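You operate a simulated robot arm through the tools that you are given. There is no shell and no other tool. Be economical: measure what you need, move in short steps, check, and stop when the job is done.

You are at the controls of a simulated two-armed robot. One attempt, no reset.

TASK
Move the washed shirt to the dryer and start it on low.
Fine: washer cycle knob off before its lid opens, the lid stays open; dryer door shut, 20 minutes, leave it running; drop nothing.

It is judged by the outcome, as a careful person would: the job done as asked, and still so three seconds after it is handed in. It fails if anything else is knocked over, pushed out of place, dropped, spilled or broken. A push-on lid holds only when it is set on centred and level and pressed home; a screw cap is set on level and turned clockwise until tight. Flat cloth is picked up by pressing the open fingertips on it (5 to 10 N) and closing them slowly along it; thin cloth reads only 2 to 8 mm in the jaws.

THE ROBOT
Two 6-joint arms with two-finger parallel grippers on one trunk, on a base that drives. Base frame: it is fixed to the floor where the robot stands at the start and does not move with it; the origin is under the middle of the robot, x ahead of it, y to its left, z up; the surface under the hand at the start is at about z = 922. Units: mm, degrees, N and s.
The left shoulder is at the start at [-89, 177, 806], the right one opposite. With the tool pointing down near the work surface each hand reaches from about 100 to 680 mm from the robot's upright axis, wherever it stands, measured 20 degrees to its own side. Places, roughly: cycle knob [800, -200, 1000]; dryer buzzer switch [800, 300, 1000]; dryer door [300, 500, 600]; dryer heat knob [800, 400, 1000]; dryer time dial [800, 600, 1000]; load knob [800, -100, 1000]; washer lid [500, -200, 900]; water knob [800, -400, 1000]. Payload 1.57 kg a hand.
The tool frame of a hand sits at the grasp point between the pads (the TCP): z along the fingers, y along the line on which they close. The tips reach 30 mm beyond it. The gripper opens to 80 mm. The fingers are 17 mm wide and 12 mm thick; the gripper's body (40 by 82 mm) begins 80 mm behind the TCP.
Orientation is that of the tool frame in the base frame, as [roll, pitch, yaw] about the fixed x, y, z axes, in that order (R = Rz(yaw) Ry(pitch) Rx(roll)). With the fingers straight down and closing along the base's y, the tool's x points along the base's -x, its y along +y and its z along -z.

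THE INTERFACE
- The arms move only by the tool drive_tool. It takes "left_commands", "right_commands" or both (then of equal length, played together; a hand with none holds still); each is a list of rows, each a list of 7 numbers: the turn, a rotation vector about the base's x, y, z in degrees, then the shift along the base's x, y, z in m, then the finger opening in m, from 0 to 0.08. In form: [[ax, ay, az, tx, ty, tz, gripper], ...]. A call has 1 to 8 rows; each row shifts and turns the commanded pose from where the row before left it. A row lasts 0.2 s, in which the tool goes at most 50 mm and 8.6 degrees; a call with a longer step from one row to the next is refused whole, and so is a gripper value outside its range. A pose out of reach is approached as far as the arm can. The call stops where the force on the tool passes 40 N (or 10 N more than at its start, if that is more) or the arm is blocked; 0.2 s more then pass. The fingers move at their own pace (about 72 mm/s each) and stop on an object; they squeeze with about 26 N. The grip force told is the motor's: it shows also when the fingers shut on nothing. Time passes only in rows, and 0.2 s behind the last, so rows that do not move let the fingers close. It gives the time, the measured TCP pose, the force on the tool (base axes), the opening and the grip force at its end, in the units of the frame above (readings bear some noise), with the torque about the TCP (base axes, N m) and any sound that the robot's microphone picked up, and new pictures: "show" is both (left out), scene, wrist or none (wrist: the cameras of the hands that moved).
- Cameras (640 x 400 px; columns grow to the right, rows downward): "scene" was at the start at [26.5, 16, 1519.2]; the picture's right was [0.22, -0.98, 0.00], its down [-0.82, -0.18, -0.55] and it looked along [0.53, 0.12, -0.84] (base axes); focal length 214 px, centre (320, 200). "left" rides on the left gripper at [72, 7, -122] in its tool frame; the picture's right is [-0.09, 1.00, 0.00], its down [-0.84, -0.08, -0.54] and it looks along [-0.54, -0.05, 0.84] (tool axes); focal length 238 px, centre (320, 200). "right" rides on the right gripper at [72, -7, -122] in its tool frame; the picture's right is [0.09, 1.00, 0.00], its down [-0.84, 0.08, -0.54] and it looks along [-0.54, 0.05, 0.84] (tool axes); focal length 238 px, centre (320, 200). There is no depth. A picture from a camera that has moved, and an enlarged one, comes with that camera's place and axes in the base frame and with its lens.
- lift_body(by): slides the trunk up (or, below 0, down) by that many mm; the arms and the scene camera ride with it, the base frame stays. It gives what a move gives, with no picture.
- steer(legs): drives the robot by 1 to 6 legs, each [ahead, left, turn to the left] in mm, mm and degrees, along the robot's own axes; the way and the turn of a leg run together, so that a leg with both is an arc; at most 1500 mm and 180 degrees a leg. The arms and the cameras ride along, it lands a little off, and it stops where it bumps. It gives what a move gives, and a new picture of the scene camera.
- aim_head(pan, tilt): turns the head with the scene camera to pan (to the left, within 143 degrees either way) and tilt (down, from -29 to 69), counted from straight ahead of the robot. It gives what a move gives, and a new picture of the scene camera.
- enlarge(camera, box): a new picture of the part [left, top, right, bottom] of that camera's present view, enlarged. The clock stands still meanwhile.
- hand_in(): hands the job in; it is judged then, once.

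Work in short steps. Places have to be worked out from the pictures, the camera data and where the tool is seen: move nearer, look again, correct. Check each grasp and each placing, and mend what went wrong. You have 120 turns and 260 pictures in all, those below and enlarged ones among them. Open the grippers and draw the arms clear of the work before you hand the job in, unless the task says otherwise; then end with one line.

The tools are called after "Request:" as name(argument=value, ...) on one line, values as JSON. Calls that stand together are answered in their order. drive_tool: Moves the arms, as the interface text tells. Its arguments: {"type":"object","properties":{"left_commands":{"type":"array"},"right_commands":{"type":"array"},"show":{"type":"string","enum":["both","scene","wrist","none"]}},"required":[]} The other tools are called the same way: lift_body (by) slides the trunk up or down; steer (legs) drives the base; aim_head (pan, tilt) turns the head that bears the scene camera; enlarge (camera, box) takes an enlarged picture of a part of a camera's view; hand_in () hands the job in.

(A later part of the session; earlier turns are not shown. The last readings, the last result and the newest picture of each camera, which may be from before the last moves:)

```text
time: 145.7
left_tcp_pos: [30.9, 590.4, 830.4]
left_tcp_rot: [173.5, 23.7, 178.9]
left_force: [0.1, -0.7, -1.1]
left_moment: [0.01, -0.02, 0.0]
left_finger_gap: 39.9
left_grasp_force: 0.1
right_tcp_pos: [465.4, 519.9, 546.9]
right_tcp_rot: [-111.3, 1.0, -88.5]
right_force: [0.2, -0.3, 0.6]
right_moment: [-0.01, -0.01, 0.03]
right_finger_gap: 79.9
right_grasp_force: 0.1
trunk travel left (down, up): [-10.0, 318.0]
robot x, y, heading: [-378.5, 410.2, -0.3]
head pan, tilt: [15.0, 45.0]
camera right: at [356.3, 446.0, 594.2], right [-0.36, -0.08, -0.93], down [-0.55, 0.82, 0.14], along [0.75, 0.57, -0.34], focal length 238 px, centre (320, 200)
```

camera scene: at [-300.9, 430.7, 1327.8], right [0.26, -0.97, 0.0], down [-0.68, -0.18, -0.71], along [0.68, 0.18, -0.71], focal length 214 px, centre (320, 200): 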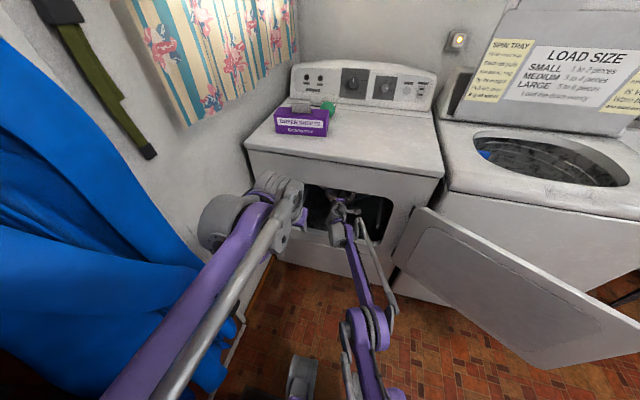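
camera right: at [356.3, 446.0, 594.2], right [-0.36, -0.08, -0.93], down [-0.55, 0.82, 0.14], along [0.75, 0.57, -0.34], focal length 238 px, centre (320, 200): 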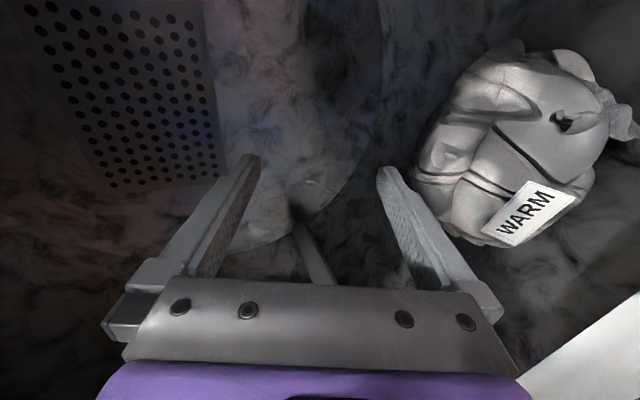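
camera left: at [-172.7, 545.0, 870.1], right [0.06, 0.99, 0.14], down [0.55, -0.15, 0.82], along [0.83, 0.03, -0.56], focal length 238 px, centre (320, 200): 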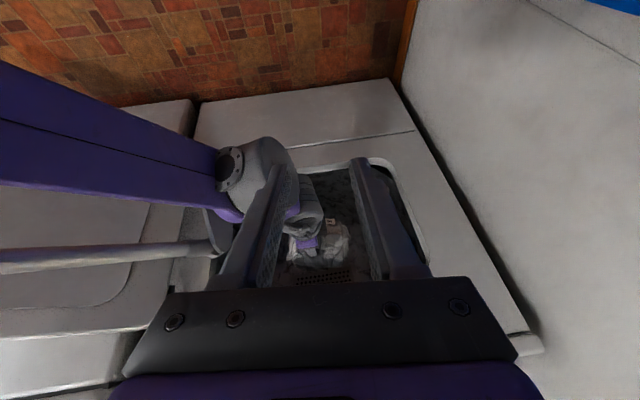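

The shirt rests on the drum floor. I raise slightly and back straight out of the opening.

Request:
lift_body(by=50)

Request:
steer(legs=[[-330, 0, 0]])

Request:
enlarge(camera="scene", box=[260, 120, 420, 230])

```text
time: 146.6
left_tcp_pos: [30.9, 591.4, 879.0]
left_tcp_rot: [173.6, 23.6, 178.9]
left_force: [0.0, -0.3, 0.1]
left_moment: [0.01, 0.01, 0.01]
left_finger_gap: 40.3
left_grasp_force: 0.1
right_tcp_pos: [462.7, 520.0, 599.9]
right_tcp_rot: [-111.0, 1.1, -88.5]
right_force: [0.0, 0.0, -0.2]
right_moment: [-0.05, -0.01, 0.01]
right_finger_gap: 79.9
right_grasp_force: 0.0
trunk travel left (down, up): [-60.0, 268.0]
robot x, y, heading: [-376.7, 405.2, 0.0]
head pan, tilt: [15.0, 45.0]
```

```text
time: 148.8
left_tcp_pos: [-306.3, 594.1, 879.0]
left_tcp_rot: [173.7, 23.6, 179.7]
left_force: [-0.1, 0.3, -0.5]
left_moment: [0.02, 0.0, -0.03]
left_finger_gap: 39.9
left_grasp_force: 0.1
right_tcp_pos: [128.0, 529.8, 600.9]
right_tcp_rot: [-111.0, 1.1, -87.5]
right_force: [-0.4, -0.3, 0.5]
right_moment: [0.0, -0.02, 0.0]
right_finger_gap: 79.9
right_grasp_force: 0.0
trunk travel left (down, up): [-60.0, 268.0]
robot x, y, heading: [-710.0, 405.8, 0.9]
head pan, tilt: [15.0, 45.0]
camera scene: at [-637.7, 429.1, 1338.7], right [0.27, -0.96, 0.0], down [-0.68, -0.19, -0.71], along [0.68, 0.19, -0.71], focal length 214 px, centre (320, 200)
```

scene: 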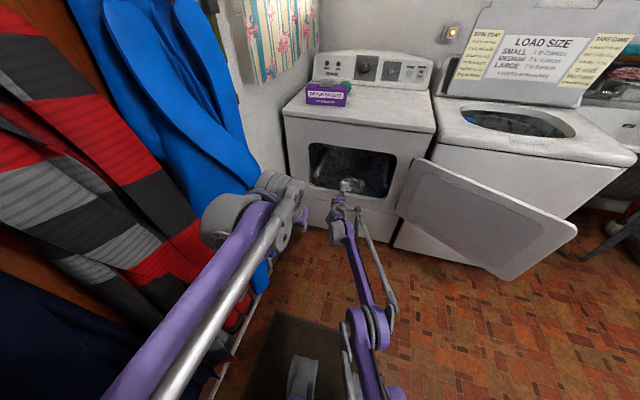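

```text
3.64 times, centred on (340, 175) of scene
camera zoom: at [-637.7, 429.1, 1338.7], right [0.27, -0.96, 0.0], down [-0.68, -0.19, -0.71], along [0.68, 0.19, -0.71], focal length 780 px, centre (247, 291)
```

zoom: 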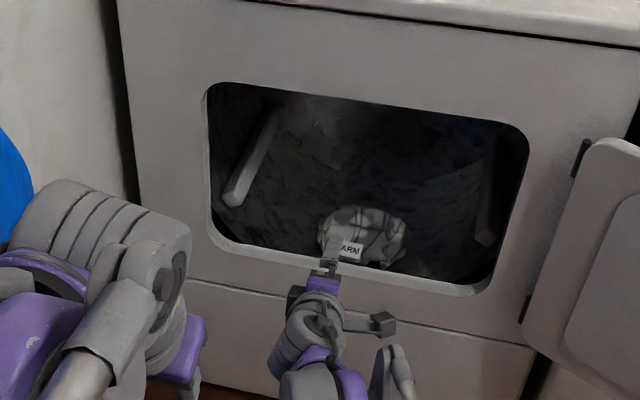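

Shirt lies inside the drum behind the sill. Next I close the door by pushing its outer face from the washer side: retract the right hand, fingers closed, and drive around.

Request:
drive_tool(right_commands=[[0, -3, 0, -0.042, -0.025, 0, 0.04], [0, -3, 0, -0.042, -0.025, 0, 0.02], [0, -3, 0, -0.042, -0.025, 0, 0], [0, -2, 0, -0.042, -0.025, 0, 0], [0, 0, 0, -0.042, -0.025, 0, 0], [0, 0, 0, -0.042, -0.025, 0, 0], [0, 0, 0, -0.03, -0.025, 0, 0]], show="none")

Request:
steer(legs=[[0, -600, 0], [0, -450, 0], [330, -150, 0]])

```text
time: 150.4
left_tcp_pos: [-304.0, 595.5, 880.8]
left_tcp_rot: [173.6, 23.7, 179.7]
left_force: [-0.2, -0.4, 0.6]
left_moment: [0.01, 0.0, 0.0]
left_finger_gap: 39.7
left_grasp_force: 0.0
right_tcp_pos: [-156.3, 355.7, 602.1]
right_tcp_rot: [-99.9, 0.7, -87.4]
right_force: [0.3, -0.5, -0.7]
right_moment: [0.05, 0.05, 0.0]
right_finger_gap: 0.0
right_grasp_force: 21.0
trunk travel left (down, up): [-60.0, 268.0]
robot x, y, heading: [-711.7, 410.0, 0.8]
head pan, tilt: [15.0, 45.0]
```

```text
time: 162.2
left_tcp_pos: [51.1, -591.7, 880.1]
left_tcp_rot: [173.6, 23.6, -179.0]
left_force: [-0.2, 0.0, -0.3]
left_moment: [-0.04, 0.03, 0.02]
left_finger_gap: 40.0
left_grasp_force: 0.0
right_tcp_pos: [205.9, -826.9, 601.2]
right_tcp_rot: [-100.1, 0.5, -86.1]
right_force: [0.3, 0.1, 0.5]
right_moment: [0.02, 0.03, -0.01]
right_finger_gap: 0.0
right_grasp_force: 21.6
trunk travel left (down, up): [-60.0, 268.0]
robot x, y, heading: [-348.3, -787.8, 1.9]
head pan, tilt: [15.0, 45.0]
camera scene: at [-278.1, -762.9, 1338.6], right [0.29, -0.96, 0.0], down [-0.68, -0.21, -0.71], along [0.68, 0.21, -0.71], focal length 214 px, centre (320, 200)
```

scene: 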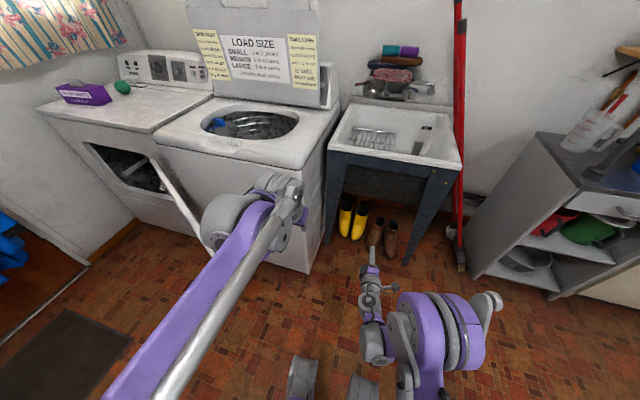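

Next: turn to face along the machines (heading 90°) and shift so the right hand is between the door edge and the washer.

Request:
steer(legs=[[-60, -150, 0], [0, 0, 88], [0, -320, 0]])

Request:
aim_head(pan=-10, tilt=40)

```text
time: 170.9
left_tcp_pos: [-277.1, -524.2, 880.5]
left_tcp_rot: [173.6, 23.6, -89.6]
left_force: [0.2, 0.0, -0.5]
left_moment: [0.0, 0.01, -0.01]
left_finger_gap: 39.9
left_grasp_force: 0.0
right_tcp_pos: [-40.0, -370.9, 601.1]
right_tcp_rot: [-100.0, 0.6, 3.2]
right_force: [0.1, -0.4, -0.3]
right_moment: [0.0, -0.01, -0.03]
right_finger_gap: 0.0
right_grasp_force: 21.1
trunk travel left (down, up): [-60.0, 268.0]
robot x, y, heading: [-80.7, -923.8, 91.4]
head pan, tilt: [15.0, 45.0]
camera scene: at [-107.7, -852.4, 1338.7], right [0.96, 0.29, 0.0], down [0.2, -0.68, -0.71], along [-0.2, 0.68, -0.71], focal length 214 px, centre (320, 200)
```

scene: 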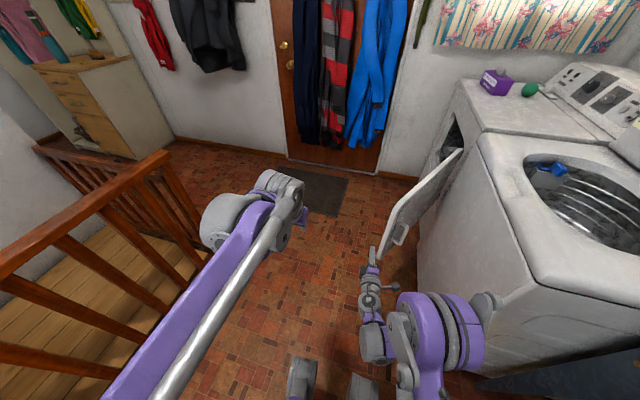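

```text
time: 171.8
left_tcp_pos: [-276.7, -524.2, 879.5]
left_tcp_rot: [173.6, 23.5, -89.5]
left_force: [-0.2, -1.0, 0.3]
left_moment: [-0.02, 0.05, -0.02]
left_finger_gap: 40.3
left_grasp_force: 0.0
right_tcp_pos: [-39.0, -371.3, 601.4]
right_tcp_rot: [-100.0, 0.5, 3.2]
right_force: [0.0, -0.6, 0.1]
right_moment: [-0.01, -0.01, 0.03]
right_finger_gap: 0.1
right_grasp_force: 21.6
trunk travel left (down, up): [-60.0, 268.0]
robot x, y, heading: [-84.5, -925.2, 91.3]
head pan, tilt: [-10.0, 40.0]
camera scene: at [-72.3, -846.2, 1345.9], right [0.99, -0.14, 0.0], down [-0.09, -0.64, -0.77], along [0.11, 0.76, -0.64], focal length 214 px, centre (320, 200)
```

scene: 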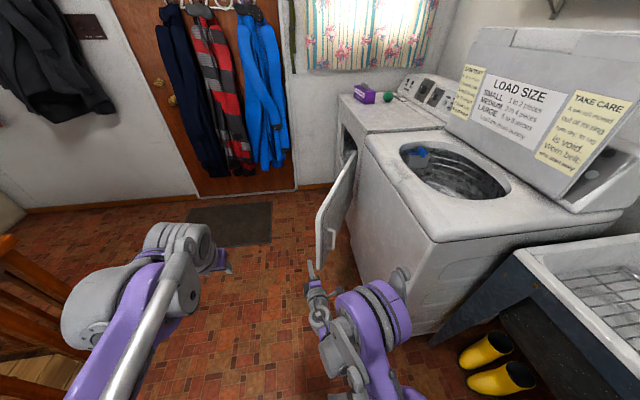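

The door actually stands at ~150° with its edge near (19, −281). I move the hand right so it can enter the gap between door and washer, then forward.

Request:
drive_tool(right_commands=[[0, 0, 0, 0.045, 0, 0, 0], [0, 0, 0, 0.045, 0, 0, 0], [0, 0, 0, 0.045, 0, 0, 0], [0, 0, 0, 0.045, 0, 0, 0], [0, 0, 0, 0.02, 0, 0, 0]], show="scene")

Request:
enlarge(camera="scene", box=[260, 180, 460, 305])

```text
time: 173.0
left_tcp_pos: [-275.6, -524.6, 880.1]
left_tcp_rot: [173.7, 23.6, -89.5]
left_force: [-0.2, 0.5, -0.1]
left_moment: [0.02, 0.02, -0.02]
left_finger_gap: 39.7
left_grasp_force: 0.1
right_tcp_pos: [89.1, -372.7, 593.2]
right_tcp_rot: [-102.6, 0.0, 0.2]
right_force: [-0.3, -0.2, 0.4]
right_moment: [0.01, 0.01, 0.01]
right_finger_gap: 0.0
right_grasp_force: 20.9
right hand out of reach, approached as far as the arm can: row 3, 4, 5
trunk travel left (down, up): [-60.0, 268.0]
robot x, y, heading: [-80.9, -923.9, 91.5]
head pan, tilt: [-10.0, 40.0]
camera scene: at [-71.9, -846.1, 1345.9], right [0.99, -0.15, 0.0], down [-0.09, -0.64, -0.77], along [0.11, 0.76, -0.64], focal length 214 px, centre (320, 200)
```

scene: 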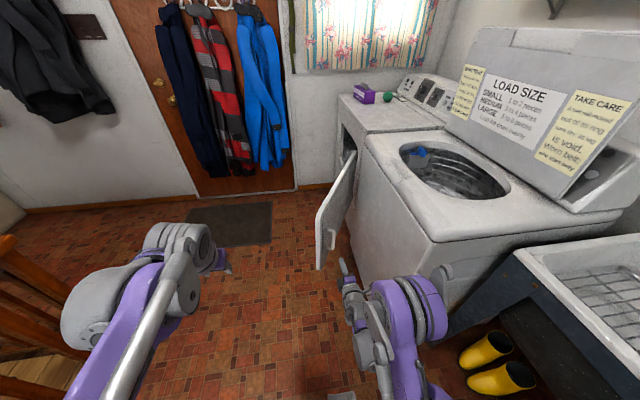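

```text
3.20 times, centred on (360, 242) of scene
camera zoom: at [-71.9, -846.1, 1345.9], right [0.99, -0.15, 0.0], down [-0.09, -0.64, -0.77], along [0.11, 0.76, -0.64], focal length 686 px, centre (192, 64)
```

zoom: 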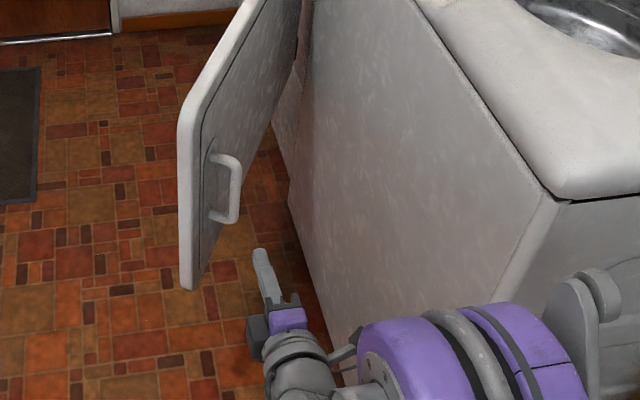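

The right elbow would hit the washer corner this way. Better: stand facing the machines and hook behind the door from above with the left hand pointing down. I back off, turn to heading 0, raise the trunk.

Request:
steer(legs=[[-50, 430, 0], [0, 0, -91.5], [0, 600, 0]])

Request:
lift_body(by=200)

Request:
drive_tool(right_commands=[[0, 8, 0, -0.04, -0.02, 0.02, 0], [0, 8, 0, -0.04, -0.02, 0.02, 0], [0, 8, 0, -0.03, -0.02, 0.03, 0], [0, 8, 0, -0.02, -0.02, 0.03, 0], [0, 8, 0, -0.02, -0.02, 0.03, 0], [0, 8, 0, 0, -0.02, 0.03, 0], [0, 8, 0, 0, 0, 0.03, 0], [0, 8, 0, 0, 0, 0.03, 0]], left_commands=[[0, 5, 0, 0, 0, 0, 0], [0, 6, 0, 0, 0, 0, 0], [0, 6, 0, 0, 0, 0, 0], [0, 6, 0, 0, 0, 0, 0], [0, 0, 0, 0, 0, 0, 0], [0, 0, 0, 0, 0, 0, 0], [0, 0, 0, 0, 0, 0, 0], [0, 0, 0, 0, 0, 0, 0]], show="scene")

```text
time: 186.5
left_tcp_pos: [-145.4, -195.4, 880.6]
left_tcp_rot: [173.6, 23.7, -178.2]
left_force: [-0.9, 0.7, -0.4]
left_moment: [0.02, 0.02, 0.01]
left_finger_gap: 40.2
left_grasp_force: 0.0
right_tcp_pos: [13.4, -556.8, 592.9]
right_tcp_rot: [-102.6, 0.0, -88.5]
right_force: [0.2, 0.7, -0.6]
right_moment: [-0.01, -0.01, 0.01]
right_finger_gap: 0.0
right_grasp_force: 21.4
trunk travel left (down, up): [-60.0, 268.0]
robot x, y, heading: [-543.8, -398.6, 3.1]
head pan, tilt: [-10.0, 40.0]
camera scene: at [-465.7, -406.9, 1345.9], right [-0.12, -0.99, 0.0], down [-0.64, 0.08, -0.77], along [0.76, -0.1, -0.64], focal length 214 px, centre (320, 200)
```

scene: 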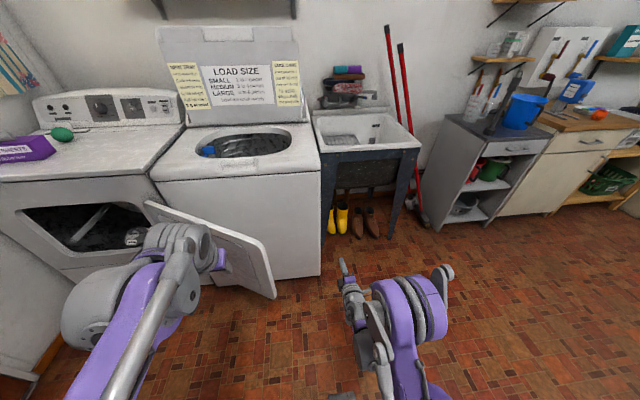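

```text
time: 188.7
left_tcp_pos: [-146.2, -195.2, 1079.9]
left_tcp_rot: [173.7, 23.7, -178.3]
left_force: [0.7, 1.0, 0.2]
left_moment: [-0.02, 0.01, 0.01]
left_finger_gap: 40.0
left_grasp_force: 0.0
right_tcp_pos: [33.4, -556.6, 837.0]
right_tcp_rot: [-98.5, 0.1, -88.5]
right_force: [-0.5, -0.1, 0.3]
right_moment: [0.04, 0.01, -0.03]
right_finger_gap: 0.0
right_grasp_force: 21.2
trunk travel left (down, up): [-260.0, 68.0]
robot x, y, heading: [-544.3, -395.3, 2.7]
head pan, tilt: [-10.0, 40.0]
```

```text
time: 190.5
left_tcp_pos: [-145.4, -194.7, 1080.4]
left_tcp_rot: [173.0, 0.6, -178.4]
left_force: [0.2, 0.2, 0.7]
left_moment: [0.01, 0.03, -0.01]
left_finger_gap: 0.3
left_grasp_force: 21.2
right_tcp_pos: [-126.5, -707.8, 1059.3]
right_tcp_rot: [-161.3, 4.0, -88.6]
right_force: [0.1, 0.6, -0.5]
right_moment: [0.02, 0.02, -0.02]
right_finger_gap: 0.0
right_grasp_force: 21.7
right hand out of reach, approached as far as the arm can: row 7, 8
trunk travel left (down, up): [-260.0, 68.0]
robot x, y, heading: [-545.6, -397.6, 3.1]
head pan, tilt: [-10.0, 40.0]
camera scene: at [-500.6, -409.4, 1552.7], right [-0.12, -0.99, 0.0], down [-0.64, 0.08, -0.77], along [0.76, -0.09, -0.64], focal length 214 px, centre (320, 200)
```

scene: 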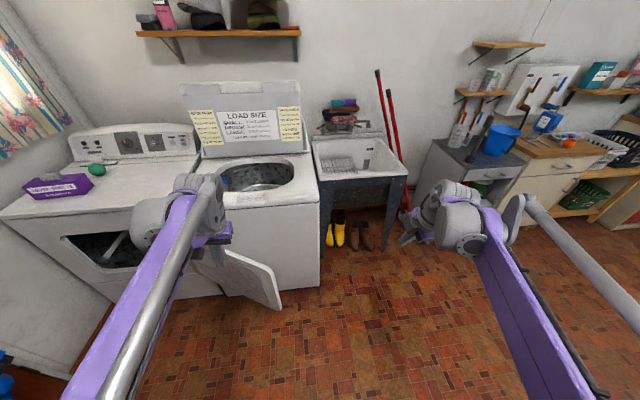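

Left hand is pointing down and closed. Door top is z≈752. I drive 120 mm forward, then reach over the door.

Request:
steer(legs=[[120, 0, -3]])

Request:
drive_tool(left_commands=[[0, 0, 0, 0.04, 0, -0.02, 0], [0, 0, 0, 0.04, 0, -0.02, 0], [0, 0, 0, 0.04, 0, -0.02, 0], [0, 0, 0, 0.03, 0, -0.03, 0], [0, 0, 0, 0.0, 0, -0.045, 0]])

```text
time: 191.7
left_tcp_pos: [-20.2, -213.1, 1080.0]
left_tcp_rot: [172.9, 0.6, 178.5]
left_force: [0.1, 0.8, 0.6]
left_moment: [-0.05, -0.02, 0.0]
left_finger_gap: 0.0
left_grasp_force: 20.9
right_tcp_pos: [-26.7, -725.8, 1059.0]
right_tcp_rot: [-161.3, 3.9, -91.6]
right_force: [-0.7, -1.0, 0.0]
right_moment: [-0.05, 0.01, 0.0]
right_finger_gap: 0.0
right_grasp_force: 20.9
trunk travel left (down, up): [-260.0, 68.0]
robot x, y, heading: [-422.2, -392.2, -0.0]
head pan, tilt: [-10.0, 40.0]
camera scene: at [-385.6, -408.2, 1552.7], right [-0.18, -0.98, 0.0], down [-0.63, 0.11, -0.77], along [0.75, -0.13, -0.64], focal length 214 px, centre (320, 200)
```

scene: 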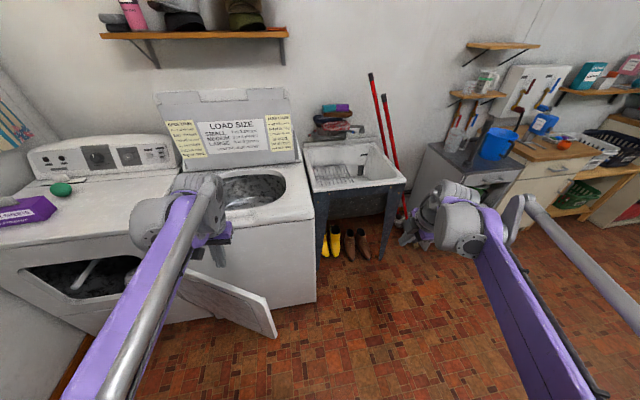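

```text
time: 192.9
left_tcp_pos: [130.2, -210.6, 942.8]
left_tcp_rot: [172.9, 0.7, 178.6]
left_force: [0.3, -0.7, 0.0]
left_moment: [-0.02, -0.02, 0.02]
left_finger_gap: 0.0
left_grasp_force: 21.3
right_tcp_pos: [-27.0, -725.6, 1058.2]
right_tcp_rot: [-161.2, 3.9, -91.7]
right_force: [1.1, 0.0, 0.4]
right_moment: [0.02, 0.01, 0.01]
right_finger_gap: 0.0
right_grasp_force: 22.0
trunk travel left (down, up): [-260.0, 68.0]
robot x, y, heading: [-427.8, -394.9, -0.2]
head pan, tilt: [-10.0, 40.0]
camera scene: at [-385.5, -408.1, 1552.7], right [-0.18, -0.98, 0.0], down [-0.63, 0.11, -0.77], along [0.75, -0.13, -0.64], focal length 214 px, centre (320, 200)
camera left: at [56.6, -217.6, 1064.5], right [0.11, 0.99, 0.12], down [0.83, -0.16, 0.54], along [0.55, 0.04, -0.83], focal length 238 px, centre (320, 200)
```

scene: 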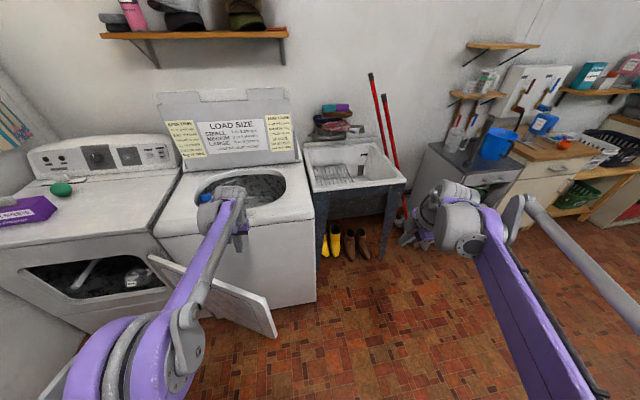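
left: 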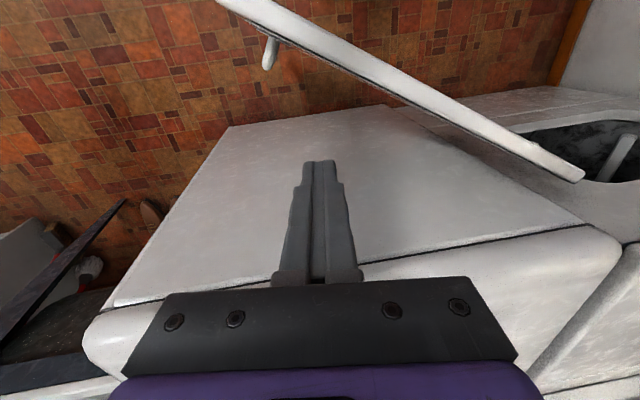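

From above, the hand is between door and washer with room to spare. I descend to about z = 735.

Request:
drive_tool(left_commands=[[0, 0, 0, 0, 0.005, -0.045, 0], [0, 0, 0, 0, 0.005, -0.045, 0], [0, 0, 0, 0, 0.005, -0.045, 0], [0, 0, 0, 0, 0.005, -0.045, 0], [0, 0, 0, 0, 0, -0.028, 0]])

```text
time: 194.1
left_tcp_pos: [131.5, -191.3, 733.7]
left_tcp_rot: [172.9, 0.6, 178.6]
left_force: [-0.4, 1.0, 0.2]
left_moment: [0.0, -0.02, -0.01]
left_finger_gap: 0.1
left_grasp_force: 21.6
right_tcp_pos: [-25.7, -726.4, 1058.4]
right_tcp_rot: [-161.2, 3.9, -91.6]
right_force: [0.3, 0.6, 0.6]
right_moment: [-0.05, -0.01, 0.0]
right_finger_gap: 0.1
right_grasp_force: 21.4
trunk travel left (down, up): [-260.0, 68.0]
robot x, y, heading: [-423.8, -393.4, -0.2]
head pan, tilt: [-10.0, 40.0]
camera scene: at [-385.2, -408.2, 1552.8], right [-0.18, -0.98, 0.0], down [-0.63, 0.11, -0.77], along [0.75, -0.13, -0.64], focal length 214 px, centre (320, 200)
camera left: at [58.2, -198.4, 856.1], right [0.11, 0.99, 0.12], down [0.83, -0.16, 0.54], along [0.55, 0.04, -0.83], focal length 238 px, centre (320, 200)
```

scene: 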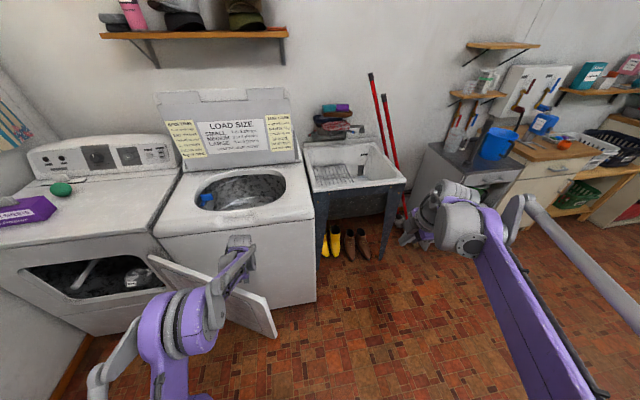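
left: 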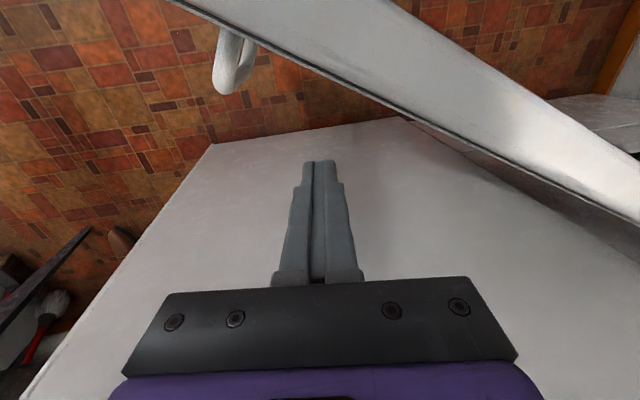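

The finger is hooked behind the door's outer face. I drive back to pull the door, moving partly left as well.

Request:
steer(legs=[[-110, 0, 0], [-90, 30, 0]])

```text
time: 196.0
left_tcp_pos: [-70.7, -161.7, 734.3]
left_tcp_rot: [172.9, 0.6, 178.8]
left_force: [-1.0, -0.3, 0.3]
left_moment: [-0.01, 0.01, 0.01]
left_finger_gap: 0.0
left_grasp_force: 21.4
right_tcp_pos: [-227.5, -695.5, 1058.8]
right_tcp_rot: [-161.2, 3.9, -91.4]
right_force: [-0.5, 0.7, 0.1]
right_moment: [0.0, -0.03, 0.0]
right_finger_gap: 0.1
right_grasp_force: 21.6
trunk travel left (down, up): [-260.0, 68.0]
robot x, y, heading: [-629.0, -365.6, 0.1]
head pan, tilt: [-10.0, 40.0]
camera scene: at [-587.7, -378.6, 1552.8], right [-0.17, -0.98, 0.0], down [-0.63, 0.11, -0.77], along [0.75, -0.13, -0.64], focal length 214 px, centre (320, 200)
```

scene: 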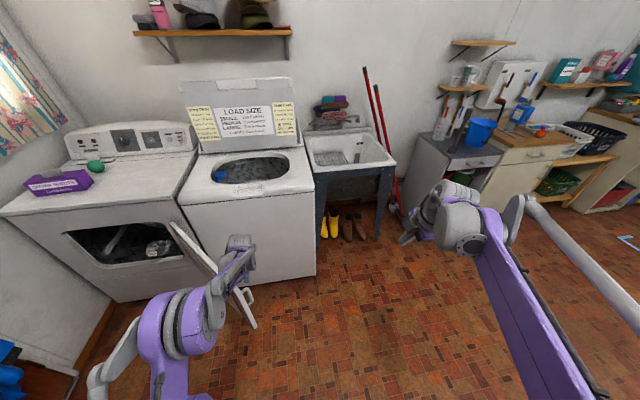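

The door follows. Now I drive left to bring it to about 90°.

Request:
steer(legs=[[-20, 150, 0], [0, 150, 0], [0, 120, 0]])

```text
time: 200.9
left_tcp_pos: [-91.3, 263.5, 733.8]
left_tcp_rot: [173.1, 0.6, 178.7]
left_force: [-0.7, 0.8, -0.2]
left_moment: [-0.03, 0.01, 0.0]
left_finger_gap: 0.1
left_grasp_force: 21.8
right_tcp_pos: [-248.5, -270.0, 1059.5]
right_tcp_rot: [-161.2, 4.0, -91.5]
right_force: [0.2, 0.1, 0.7]
right_moment: [-0.05, -0.02, 0.02]
right_finger_gap: 0.3
right_grasp_force: 21.8
trunk travel left (down, up): [-260.0, 68.0]
robot x, y, heading: [-648.7, 62.4, -0.1]
head pan, tilt: [-10.0, 40.0]
camera scene: at [-607.7, 47.4, 1552.8], right [-0.17, -0.98, 0.0], down [-0.63, 0.11, -0.77], along [0.75, -0.13, -0.64], focal length 214 px, centre (320, 200)
```

scene: 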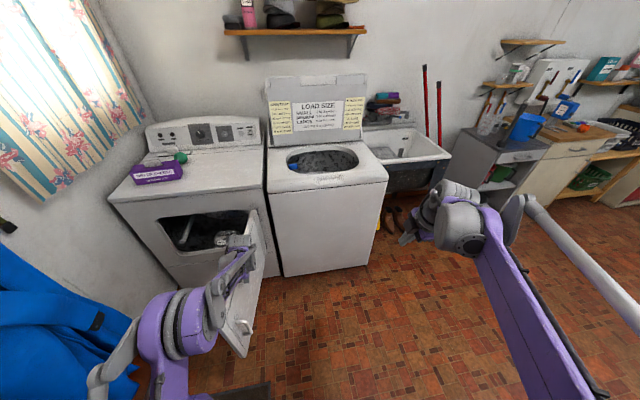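

Door ≈88°. I continue: left, then forward-left to swing it towards closed.

Request:
steer(legs=[[0, 140, 0], [130, 110, 0], [100, 30, 0]])

```text
time: 204.8
left_tcp_pos: [145.8, 549.2, 734.0]
left_tcp_rot: [173.0, 0.6, 178.9]
left_force: [0.9, -0.2, -0.1]
left_moment: [0.01, 0.0, -0.03]
left_finger_gap: 0.1
left_grasp_force: 21.3
right_tcp_pos: [-10.3, 12.8, 1059.3]
right_tcp_rot: [-161.2, 3.7, -91.4]
right_force: [0.2, 0.8, -0.1]
right_moment: [-0.02, 0.0, -0.01]
right_finger_gap: 0.0
right_grasp_force: 20.9
trunk travel left (down, up): [-260.0, 68.0]
robot x, y, heading: [-410.9, 347.2, 0.0]
head pan, tilt: [-10.0, 40.0]
camera scene: at [-370.3, 329.7, 1552.7], right [-0.17, -0.99, 0.0], down [-0.63, 0.11, -0.77], along [0.75, -0.13, -0.64], focal length 214 px, centre (320, 200)
```

scene: 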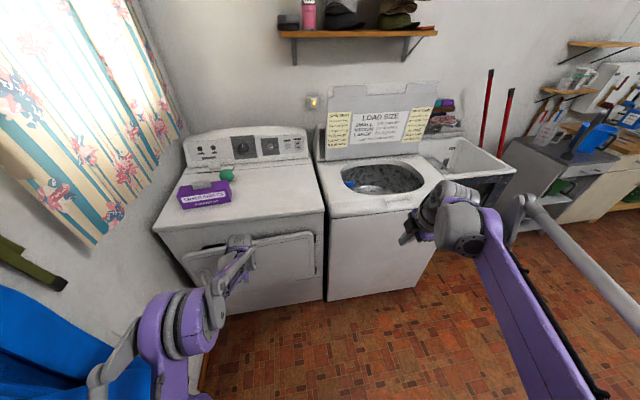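

Door ~25°. Now the arm pushes it forward the remaining way in steps.

Request:
drive_tool(left_commands=[[0, 0, 0, 0.025, 0.012, 0, 0], [0, 0, 0, 0.025, 0.012, 0, 0], [0, 0, 0, 0.025, 0.01, 0, 0], [0, 0, 0, 0.02, 0.01, 0, 0], [0, 0, 0, 0.015, 0.0, 0, 0]])

```text
time: 206.0
left_tcp_pos: [260.7, 591.4, 733.4]
left_tcp_rot: [173.0, 0.5, 178.9]
left_force: [-0.6, 0.9, -0.1]
left_moment: [-0.01, 0.01, -0.01]
left_finger_gap: 0.0
left_grasp_force: 21.9
right_tcp_pos: [-9.0, 13.4, 1059.3]
right_tcp_rot: [-161.2, 3.9, -91.4]
right_force: [-0.1, 0.4, 0.0]
right_moment: [0.01, 0.0, 0.02]
right_finger_gap: 0.4
right_grasp_force: 21.8
trunk travel left (down, up): [-260.0, 68.0]
robot x, y, heading: [-411.5, 342.1, 0.1]
head pan, tilt: [-10.0, 40.0]
camera scene: at [-370.3, 329.6, 1552.8], right [-0.17, -0.99, 0.0], down [-0.63, 0.11, -0.77], along [0.75, -0.13, -0.64], focal length 214 px, centre (320, 200)
camera left: at [185.4, 584.4, 855.7], right [0.11, 0.99, 0.12], down [0.83, -0.16, 0.54], along [0.55, 0.04, -0.83], focal length 238 px, centre (320, 200)
```

scene: 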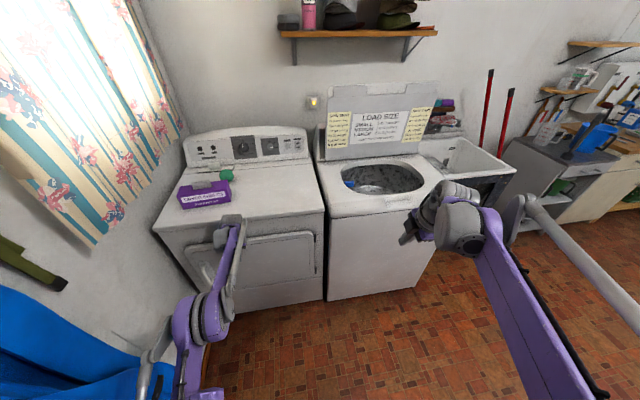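
left: 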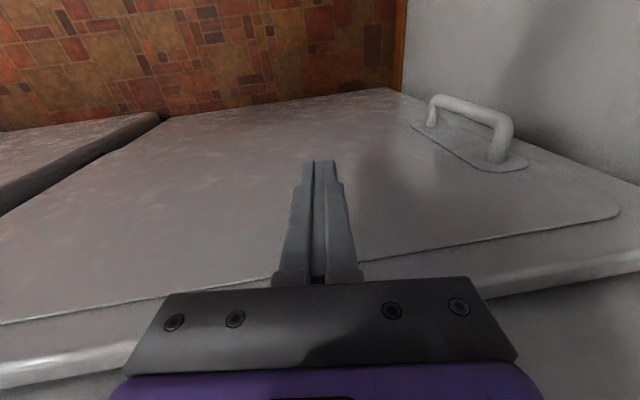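

Nearly closed. I push on slowly until it meets firm resistance.

Request:
drive_tool(left_commands=[[0, 0, 0, 0.01, 0.01, 0, 0], [0, 0, 0, 0.01, 0.01, 0, 0], [0, 0, 0, 0.01, 0.01, 0, 0], [0, 0, 0, 0.008, 0, 0, 0], [0, 0, 0, 0.008, 0, 0, 0], [0, 0, 0, 0.008, 0, 0, 0], [0, 0, 0, 0.008, 0, 0, 0]])

```text
time: 207.6
left_tcp_pos: [285.0, 620.2, 733.5]
left_tcp_rot: [172.9, 0.7, 178.9]
left_force: [0.6, -0.2, -0.5]
left_moment: [0.0, -0.02, 0.01]
left_finger_gap: 0.1
left_grasp_force: 21.6
left hand out of reach, approached as far as the arm can: row 4, 5, 6, 7
right_tcp_pos: [-10.1, 14.5, 1058.6]
right_tcp_rot: [-161.3, 3.9, -91.3]
right_force: [0.4, 0.4, 0.5]
right_moment: [-0.01, 0.02, 0.0]
right_finger_gap: 0.0
right_grasp_force: 21.4
trunk travel left (down, up): [-260.0, 68.0]
robot x, y, heading: [-412.1, 347.3, 0.2]
head pan, tilt: [-10.0, 40.0]
camera scene: at [-370.5, 329.7, 1552.8], right [-0.17, -0.99, 0.0], down [-0.63, 0.11, -0.77], along [0.75, -0.13, -0.64], focal length 214 px, centre (320, 200)
camera left: at [211.4, 614.1, 855.9], right [0.11, 0.99, 0.12], down [0.83, -0.16, 0.54], along [0.55, 0.04, -0.83], focal length 238 px, centre (320, 200)
```

scene: 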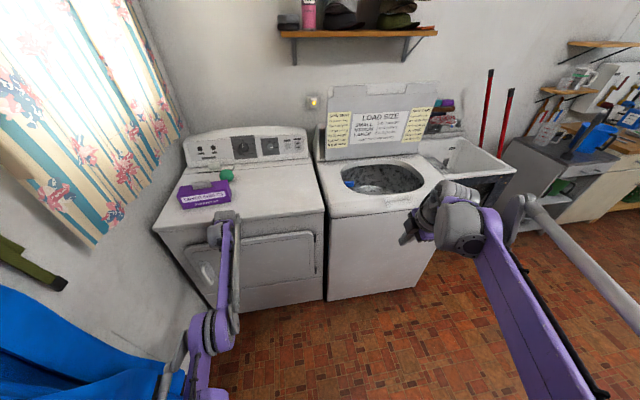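
left: 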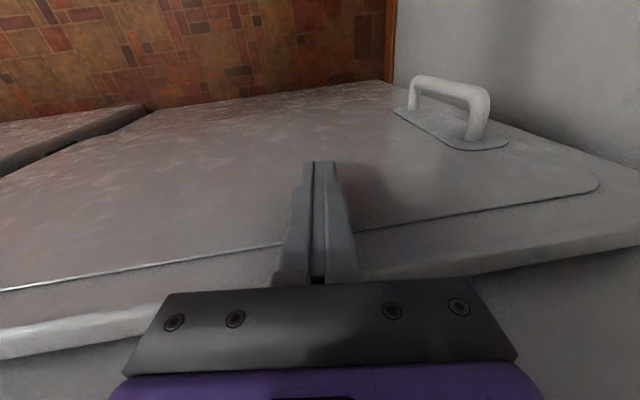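

Arm at its reach; I use the base to press the door the last bit home.

Request:
steer(legs=[[70, 0, 0]])

Request:
enlarge(camera="left", box=[0, 0, 640, 400])

Request:
enlarge(camera="scene", box=[150, 170, 350, 320])

```text
time: 208.5
left_tcp_pos: [289.6, 620.7, 738.4]
left_tcp_rot: [173.2, -0.3, 179.3]
left_force: [-0.3, 1.9, 0.2]
left_moment: [0.0, 0.03, -0.01]
left_finger_gap: 0.3
left_grasp_force: 21.5
right_tcp_pos: [0.6, 14.1, 1064.7]
right_tcp_rot: [-160.5, 3.9, -90.7]
right_force: [0.3, 0.4, 0.1]
right_moment: [0.05, -0.01, 0.0]
right_finger_gap: 0.2
right_grasp_force: 21.5
trunk travel left (down, up): [-260.0, 68.0]
robot x, y, heading: [-391.5, 342.4, 0.8]
head pan, tilt: [-10.0, 40.0]
stopped in leg 1: the robot was blocked; the commanded pose is now the measured one
camera scene: at [-369.2, 325.8, 1553.5], right [-0.16, -0.99, 0.0], down [-0.62, 0.11, -0.77], along [0.76, -0.12, -0.63], focal length 214 px, centre (320, 200)
```

scene: 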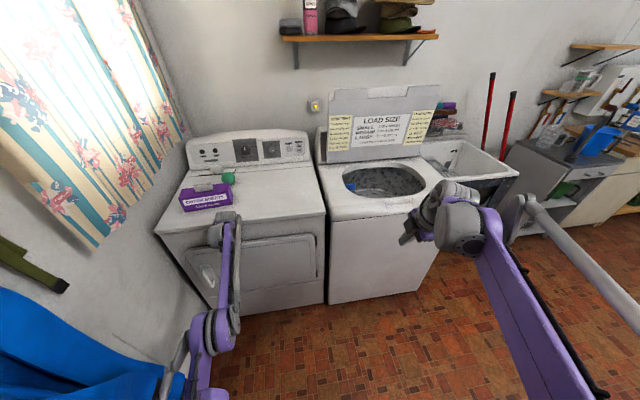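

```text
1.00 times, centred on (320, 200) of left (not enlarged: the box is as wide or as high as the picture)
camera zoom: at [216.7, 613.3, 862.0], right [0.1, 0.99, 0.12], down [0.84, -0.15, 0.53], along [0.54, 0.05, -0.84], focal length 238 px, centre (320, 200)
```

zoom: 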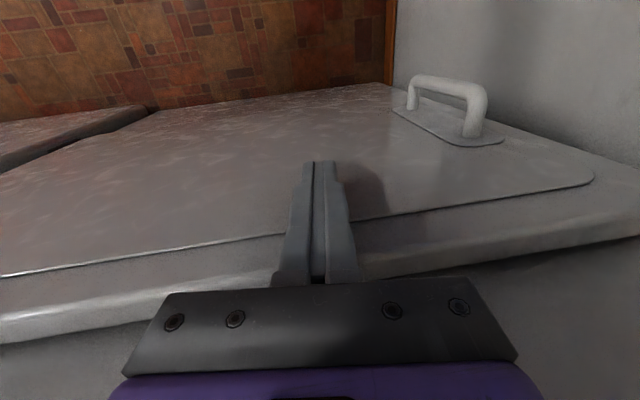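

```text
2.67 times, centred on (250, 245) of scene
camera zoom: at [-369.2, 325.8, 1553.5], right [-0.16, -0.99, 0.0], down [-0.62, 0.11, -0.77], along [0.76, -0.12, -0.63], focal length 572 px, centre (507, 80)
```

zoom: 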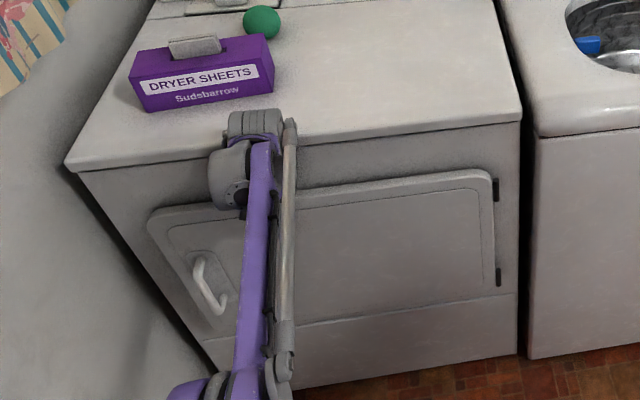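

The base reports blocked. I back off 60 mm and look at the door and at the coat side.

Request:
steer(legs=[[-60, -20, 0]])

Request:
aim_head(pan=50, tilt=50)

Request:
enlarge(camera="left", box=[320, 100, 639, 300])

```text
time: 209.4
left_tcp_pos: [241.1, 601.5, 729.1]
left_tcp_rot: [173.1, -0.6, 179.2]
left_force: [0.4, -0.5, -0.1]
left_moment: [-0.02, 0.01, 0.01]
left_finger_gap: 0.0
left_grasp_force: 21.3
right_tcp_pos: [-45.0, -3.5, 1060.1]
right_tcp_rot: [-161.1, 3.9, -90.9]
right_force: [-0.6, 0.0, -0.1]
right_moment: [0.03, -0.03, 0.03]
right_finger_gap: 0.0
right_grasp_force: 21.4
trunk travel left (down, up): [-260.0, 68.0]
robot x, y, heading: [-450.1, 321.3, 0.4]
head pan, tilt: [-10.0, 40.0]
camera scene: at [-409.1, 308.9, 1552.8], right [-0.16, -0.99, 0.0], down [-0.63, 0.11, -0.77], along [0.76, -0.12, -0.64], focal length 214 px, centre (320, 200)
```

scene: 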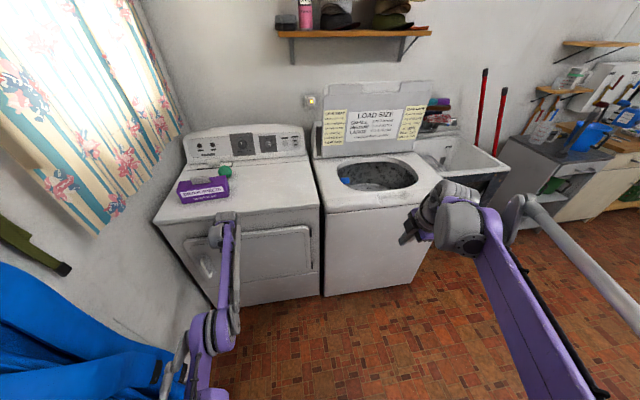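

```text
time: 210.8
left_tcp_pos: [242.4, 602.7, 727.9]
left_tcp_rot: [173.1, -0.6, 179.3]
left_force: [-0.1, -0.4, 0.1]
left_moment: [0.0, -0.04, 0.02]
left_finger_gap: 0.0
left_grasp_force: 21.2
right_tcp_pos: [-46.4, -4.2, 1058.3]
right_tcp_rot: [-161.3, 3.9, -90.8]
right_force: [0.2, 0.1, 0.8]
right_moment: [-0.01, 0.04, 0.01]
right_finger_gap: 0.0
right_grasp_force: 21.2
trunk travel left (down, up): [-260.0, 68.0]
robot x, y, heading: [-450.8, 320.0, 0.7]
head pan, tilt: [50.0, 50.0]
camera scene: at [-442.5, 382.8, 1538.6], right [0.77, -0.64, 0.0], down [-0.49, -0.59, -0.64], along [0.41, 0.5, -0.77], focal length 214 px, centre (320, 200)
```

scene: 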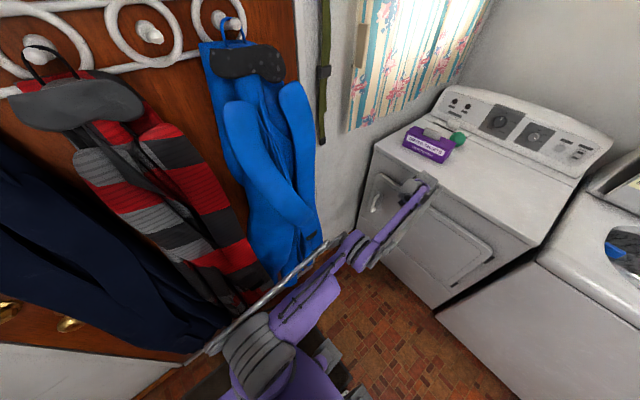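

```text
2.00 times, centred on (480, 200) of left
camera zoom: at [170.4, 595.3, 851.6], right [0.11, 0.99, 0.12], down [0.84, -0.15, 0.52], along [0.53, 0.04, -0.85], focal length 477 px, centre (1, 200)
```

zoom: 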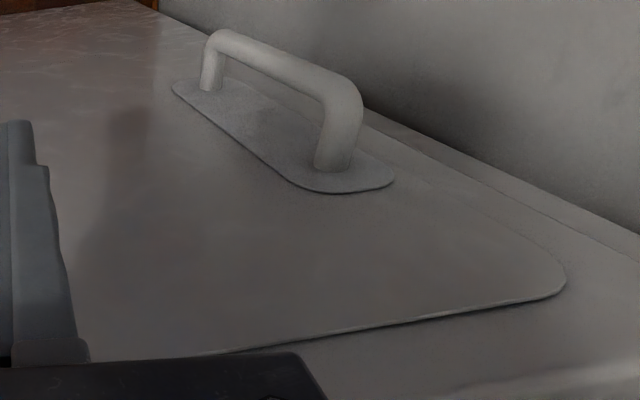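

The coat hangs undisturbed. I enlarge the door edges to see if it is flush.

Request:
enlarge(camera="scene", box=[345, 150, 505, 290])

```text
2.86 times, centred on (425, 220) of scene
camera zoom: at [-442.5, 382.8, 1538.6], right [0.77, -0.64, 0.0], down [-0.49, -0.59, -0.64], along [0.41, 0.5, -0.77], focal length 613 px, centre (20, 143)
```

zoom: 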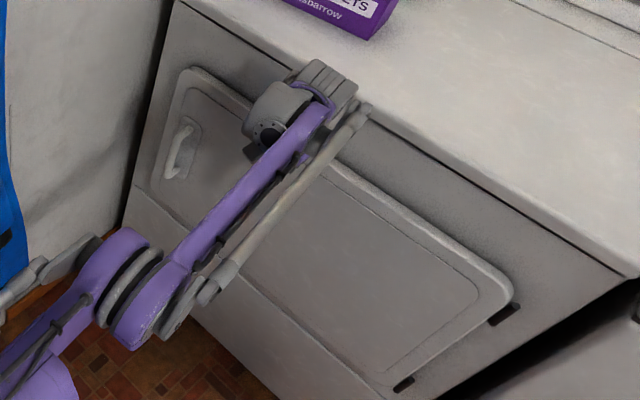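

The door is flush. Now the dryer controls: I bring the left hand up and back, pitching it towards the panel.

Request:
drive_tool(left_commands=[[0, 0, 0, -0.045, -0.01, 0.01, 0.04], [0, 0, 0, -0.045, -0.01, 0.015, 0.06], [0, -5, 0, -0.01, -0.01, 0.045, 0.08], [0, -5, 0, 0, -0.01, 0.048, 0.08], [0, -6, 0, 0, 0, 0.048, 0.08], [0, -6, 0, 0, 0, 0.048, 0.08], [0, -6, 0, 0, 0, 0.048, 0.08], [0, -6, 0, 0, 0, 0.048, 0.08]], show="none")

Request:
lift_body(by=50)

Request:
steer(legs=[[350, 20, 0]])

Request:
aim_head(pan=10, tilt=45)

```text
time: 212.6
left_tcp_pos: [138.2, 557.8, 1039.8]
left_tcp_rot: [172.7, 33.4, 179.1]
left_force: [-0.6, 0.2, -0.2]
left_moment: [0.04, 0.02, -0.03]
left_finger_gap: 80.0
left_grasp_force: 0.0
right_tcp_pos: [-45.1, -4.0, 1058.2]
right_tcp_rot: [-161.1, 4.0, -90.8]
right_force: [-0.7, 0.2, -1.4]
right_moment: [0.03, 0.02, 0.01]
right_finger_gap: 0.2
right_grasp_force: 21.2
trunk travel left (down, up): [-260.0, 68.0]
robot x, y, heading: [-450.0, 324.9, 0.8]
head pan, tilt: [50.0, 50.0]
```

```text
time: 213.5
left_tcp_pos: [140.8, 562.5, 1087.9]
left_tcp_rot: [172.7, 33.4, 179.1]
left_force: [-0.1, 0.5, 0.0]
left_moment: [0.01, -0.02, -0.01]
left_finger_gap: 80.1
left_grasp_force: 0.0
right_tcp_pos: [-36.9, -2.9, 1120.7]
right_tcp_rot: [-159.4, 4.6, -90.6]
right_force: [0.0, 0.3, 0.8]
right_moment: [0.0, -0.04, 0.0]
right_finger_gap: 0.1
right_grasp_force: 21.0
trunk travel left (down, up): [-310.0, 18.0]
robot x, y, heading: [-447.9, 322.3, 0.5]
head pan, tilt: [50.0, 50.0]
```

```text
time: 215.7
left_tcp_pos: [485.4, 585.3, 1087.3]
left_tcp_rot: [172.6, 33.4, 179.1]
left_force: [0.3, -0.2, 0.5]
left_moment: [0.0, 0.04, -0.01]
left_finger_gap: 80.0
left_grasp_force: 0.0
right_tcp_pos: [307.9, 17.1, 1120.6]
right_tcp_rot: [-159.5, 4.5, -90.6]
right_force: [0.2, 0.0, -0.2]
right_moment: [-0.02, 0.05, -0.01]
right_finger_gap: 0.2
right_grasp_force: 21.7
trunk travel left (down, up): [-310.0, 18.0]
robot x, y, heading: [-104.8, 343.9, 0.3]
head pan, tilt: [50.0, 50.0]
camera scene: at [-100.6, 405.8, 1593.4], right [0.77, -0.64, 0.0], down [-0.49, -0.59, -0.64], along [0.41, 0.5, -0.77], focal length 214 px, centre (320, 200)
```

scene: 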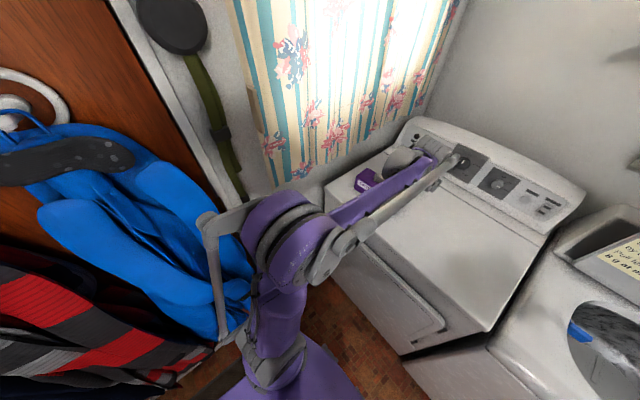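

```text
time: 216.8
left_tcp_pos: [485.4, 583.9, 1087.9]
left_tcp_rot: [172.5, 33.5, 179.1]
left_force: [-0.6, 0.4, -0.1]
left_moment: [0.02, 0.05, 0.0]
left_finger_gap: 80.0
left_grasp_force: 0.0
right_tcp_pos: [307.1, 18.7, 1120.4]
right_tcp_rot: [-159.5, 4.5, -90.6]
right_force: [-0.9, 0.5, -0.9]
right_moment: [-0.01, 0.0, -0.02]
right_finger_gap: 0.1
right_grasp_force: 20.9
trunk travel left (down, up): [-310.0, 18.0]
robot x, y, heading: [-104.8, 343.0, 0.3]
head pan, tilt: [10.0, 45.0]
camera scene: at [-69.3, 361.3, 1600.4], right [0.18, -0.98, 0.0], down [-0.7, -0.13, -0.71], along [0.69, 0.13, -0.71], focal length 214 px, centre (320, 200)
```

scene: 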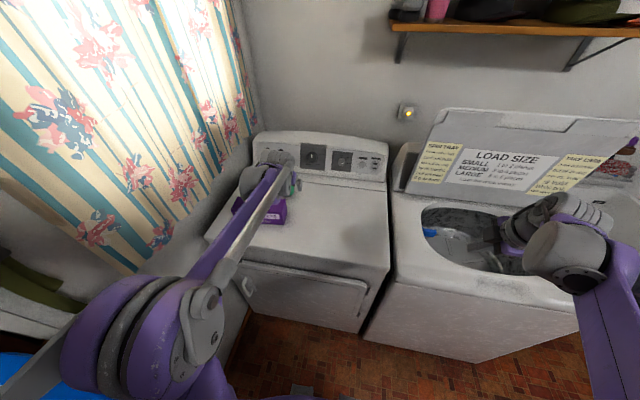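

Triangulated: time dial (794, 562, 1004), heat knob (797, 416, 1005), start about y = 312. I bring the left hand nearer the dial for a close look, staying above the ball on the dryer top.

Request:
drive_tool(left_commands=[[0, -2, 0, 0.04, -0.006, -0.003, 0.08], [0, -2, 0, 0.04, -0.006, -0.003, 0.08], [0, -2, 0, 0.04, -0.005, -0.003, 0.08], [0, -2, 0, 0.04, -0.005, -0.003, 0.08]], show="wrist")

Request:
enlarge(camera="left", box=[220, 100, 420, 225])

```text
time: 217.8
left_tcp_pos: [646.4, 562.1, 1076.7]
left_tcp_rot: [172.5, 41.4, 178.9]
left_force: [0.5, -0.1, -0.1]
left_moment: [0.0, 0.03, -0.05]
left_finger_gap: 80.1
left_grasp_force: 0.0
right_tcp_pos: [310.3, 18.1, 1121.5]
right_tcp_rot: [-159.6, 4.6, -90.5]
right_force: [-0.3, 0.0, 0.1]
right_moment: [-0.03, -0.02, 0.01]
right_finger_gap: 0.0
right_grasp_force: 21.0
trunk travel left (down, up): [-310.0, 18.0]
robot x, y, heading: [-104.7, 344.9, 0.6]
head pan, tilt: [10.0, 45.0]
camera left: at [510.9, 554.6, 1121.6], right [0.0, 0.99, 0.16], down [0.28, -0.15, 0.95], along [0.96, 0.04, -0.27], focal length 238 px, centre (320, 200)
```

left: 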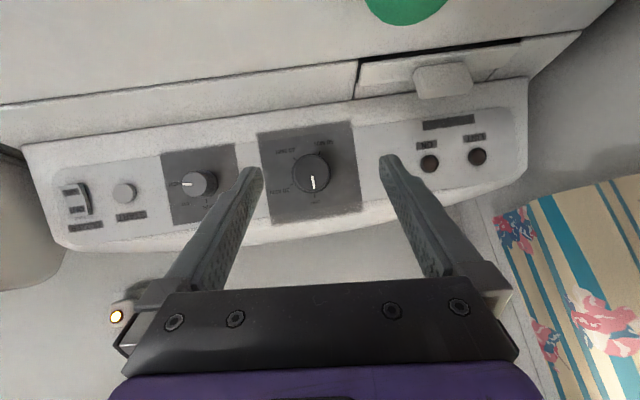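

```text
3.20 times, centred on (320, 162) of left
camera zoom: at [510.9, 554.6, 1121.6], right [0.0, 0.99, 0.16], down [0.28, -0.15, 0.95], along [0.96, 0.04, -0.27], focal length 763 px, centre (320, 320)
```

zoom: 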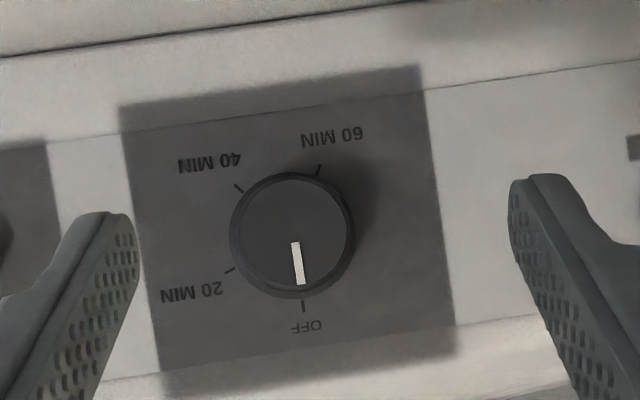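

Dial at OFF; 20 MIN is ~72° clockwise. Panel axis is about 18° below horizontal. I pitch further to ~60° and go to a 60 mm standoff.

Request:
drive_tool(left_commands=[[0, -6, 0, 0.026, 0, -0.014, 0.08], [0, -6, 0, 0.026, 0, -0.014, 0.08], [0, -6, 0, 0.024, 0, -0.014, 0.08]], show="wrist")

```text
time: 218.6
left_tcp_pos: [722.3, 564.5, 1035.0]
left_tcp_rot: [171.9, 59.4, 178.6]
left_force: [0.6, -0.2, 0.0]
left_moment: [-0.02, -0.04, -0.01]
left_finger_gap: 80.1
left_grasp_force: 0.0
right_tcp_pos: [309.2, 19.4, 1121.3]
right_tcp_rot: [-159.5, 4.4, -90.6]
right_force: [-0.3, -0.3, 0.3]
right_moment: [-0.03, -0.03, 0.0]
right_finger_gap: 0.1
right_grasp_force: 21.3
trunk travel left (down, up): [-310.0, 18.0]
robot x, y, heading: [-106.9, 347.6, 0.6]
head pan, tilt: [10.0, 45.0]
camera left: at [580.4, 556.5, 1035.2], right [-0.05, 0.99, 0.15], down [-0.03, -0.15, 0.99], along [1.0, 0.04, 0.04], focal length 238 px, centre (320, 200)
```

left: 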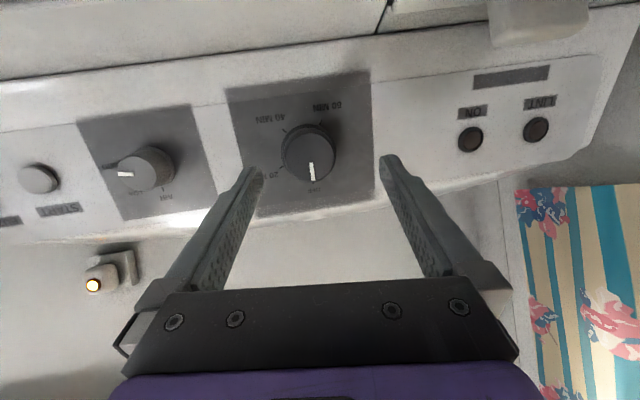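

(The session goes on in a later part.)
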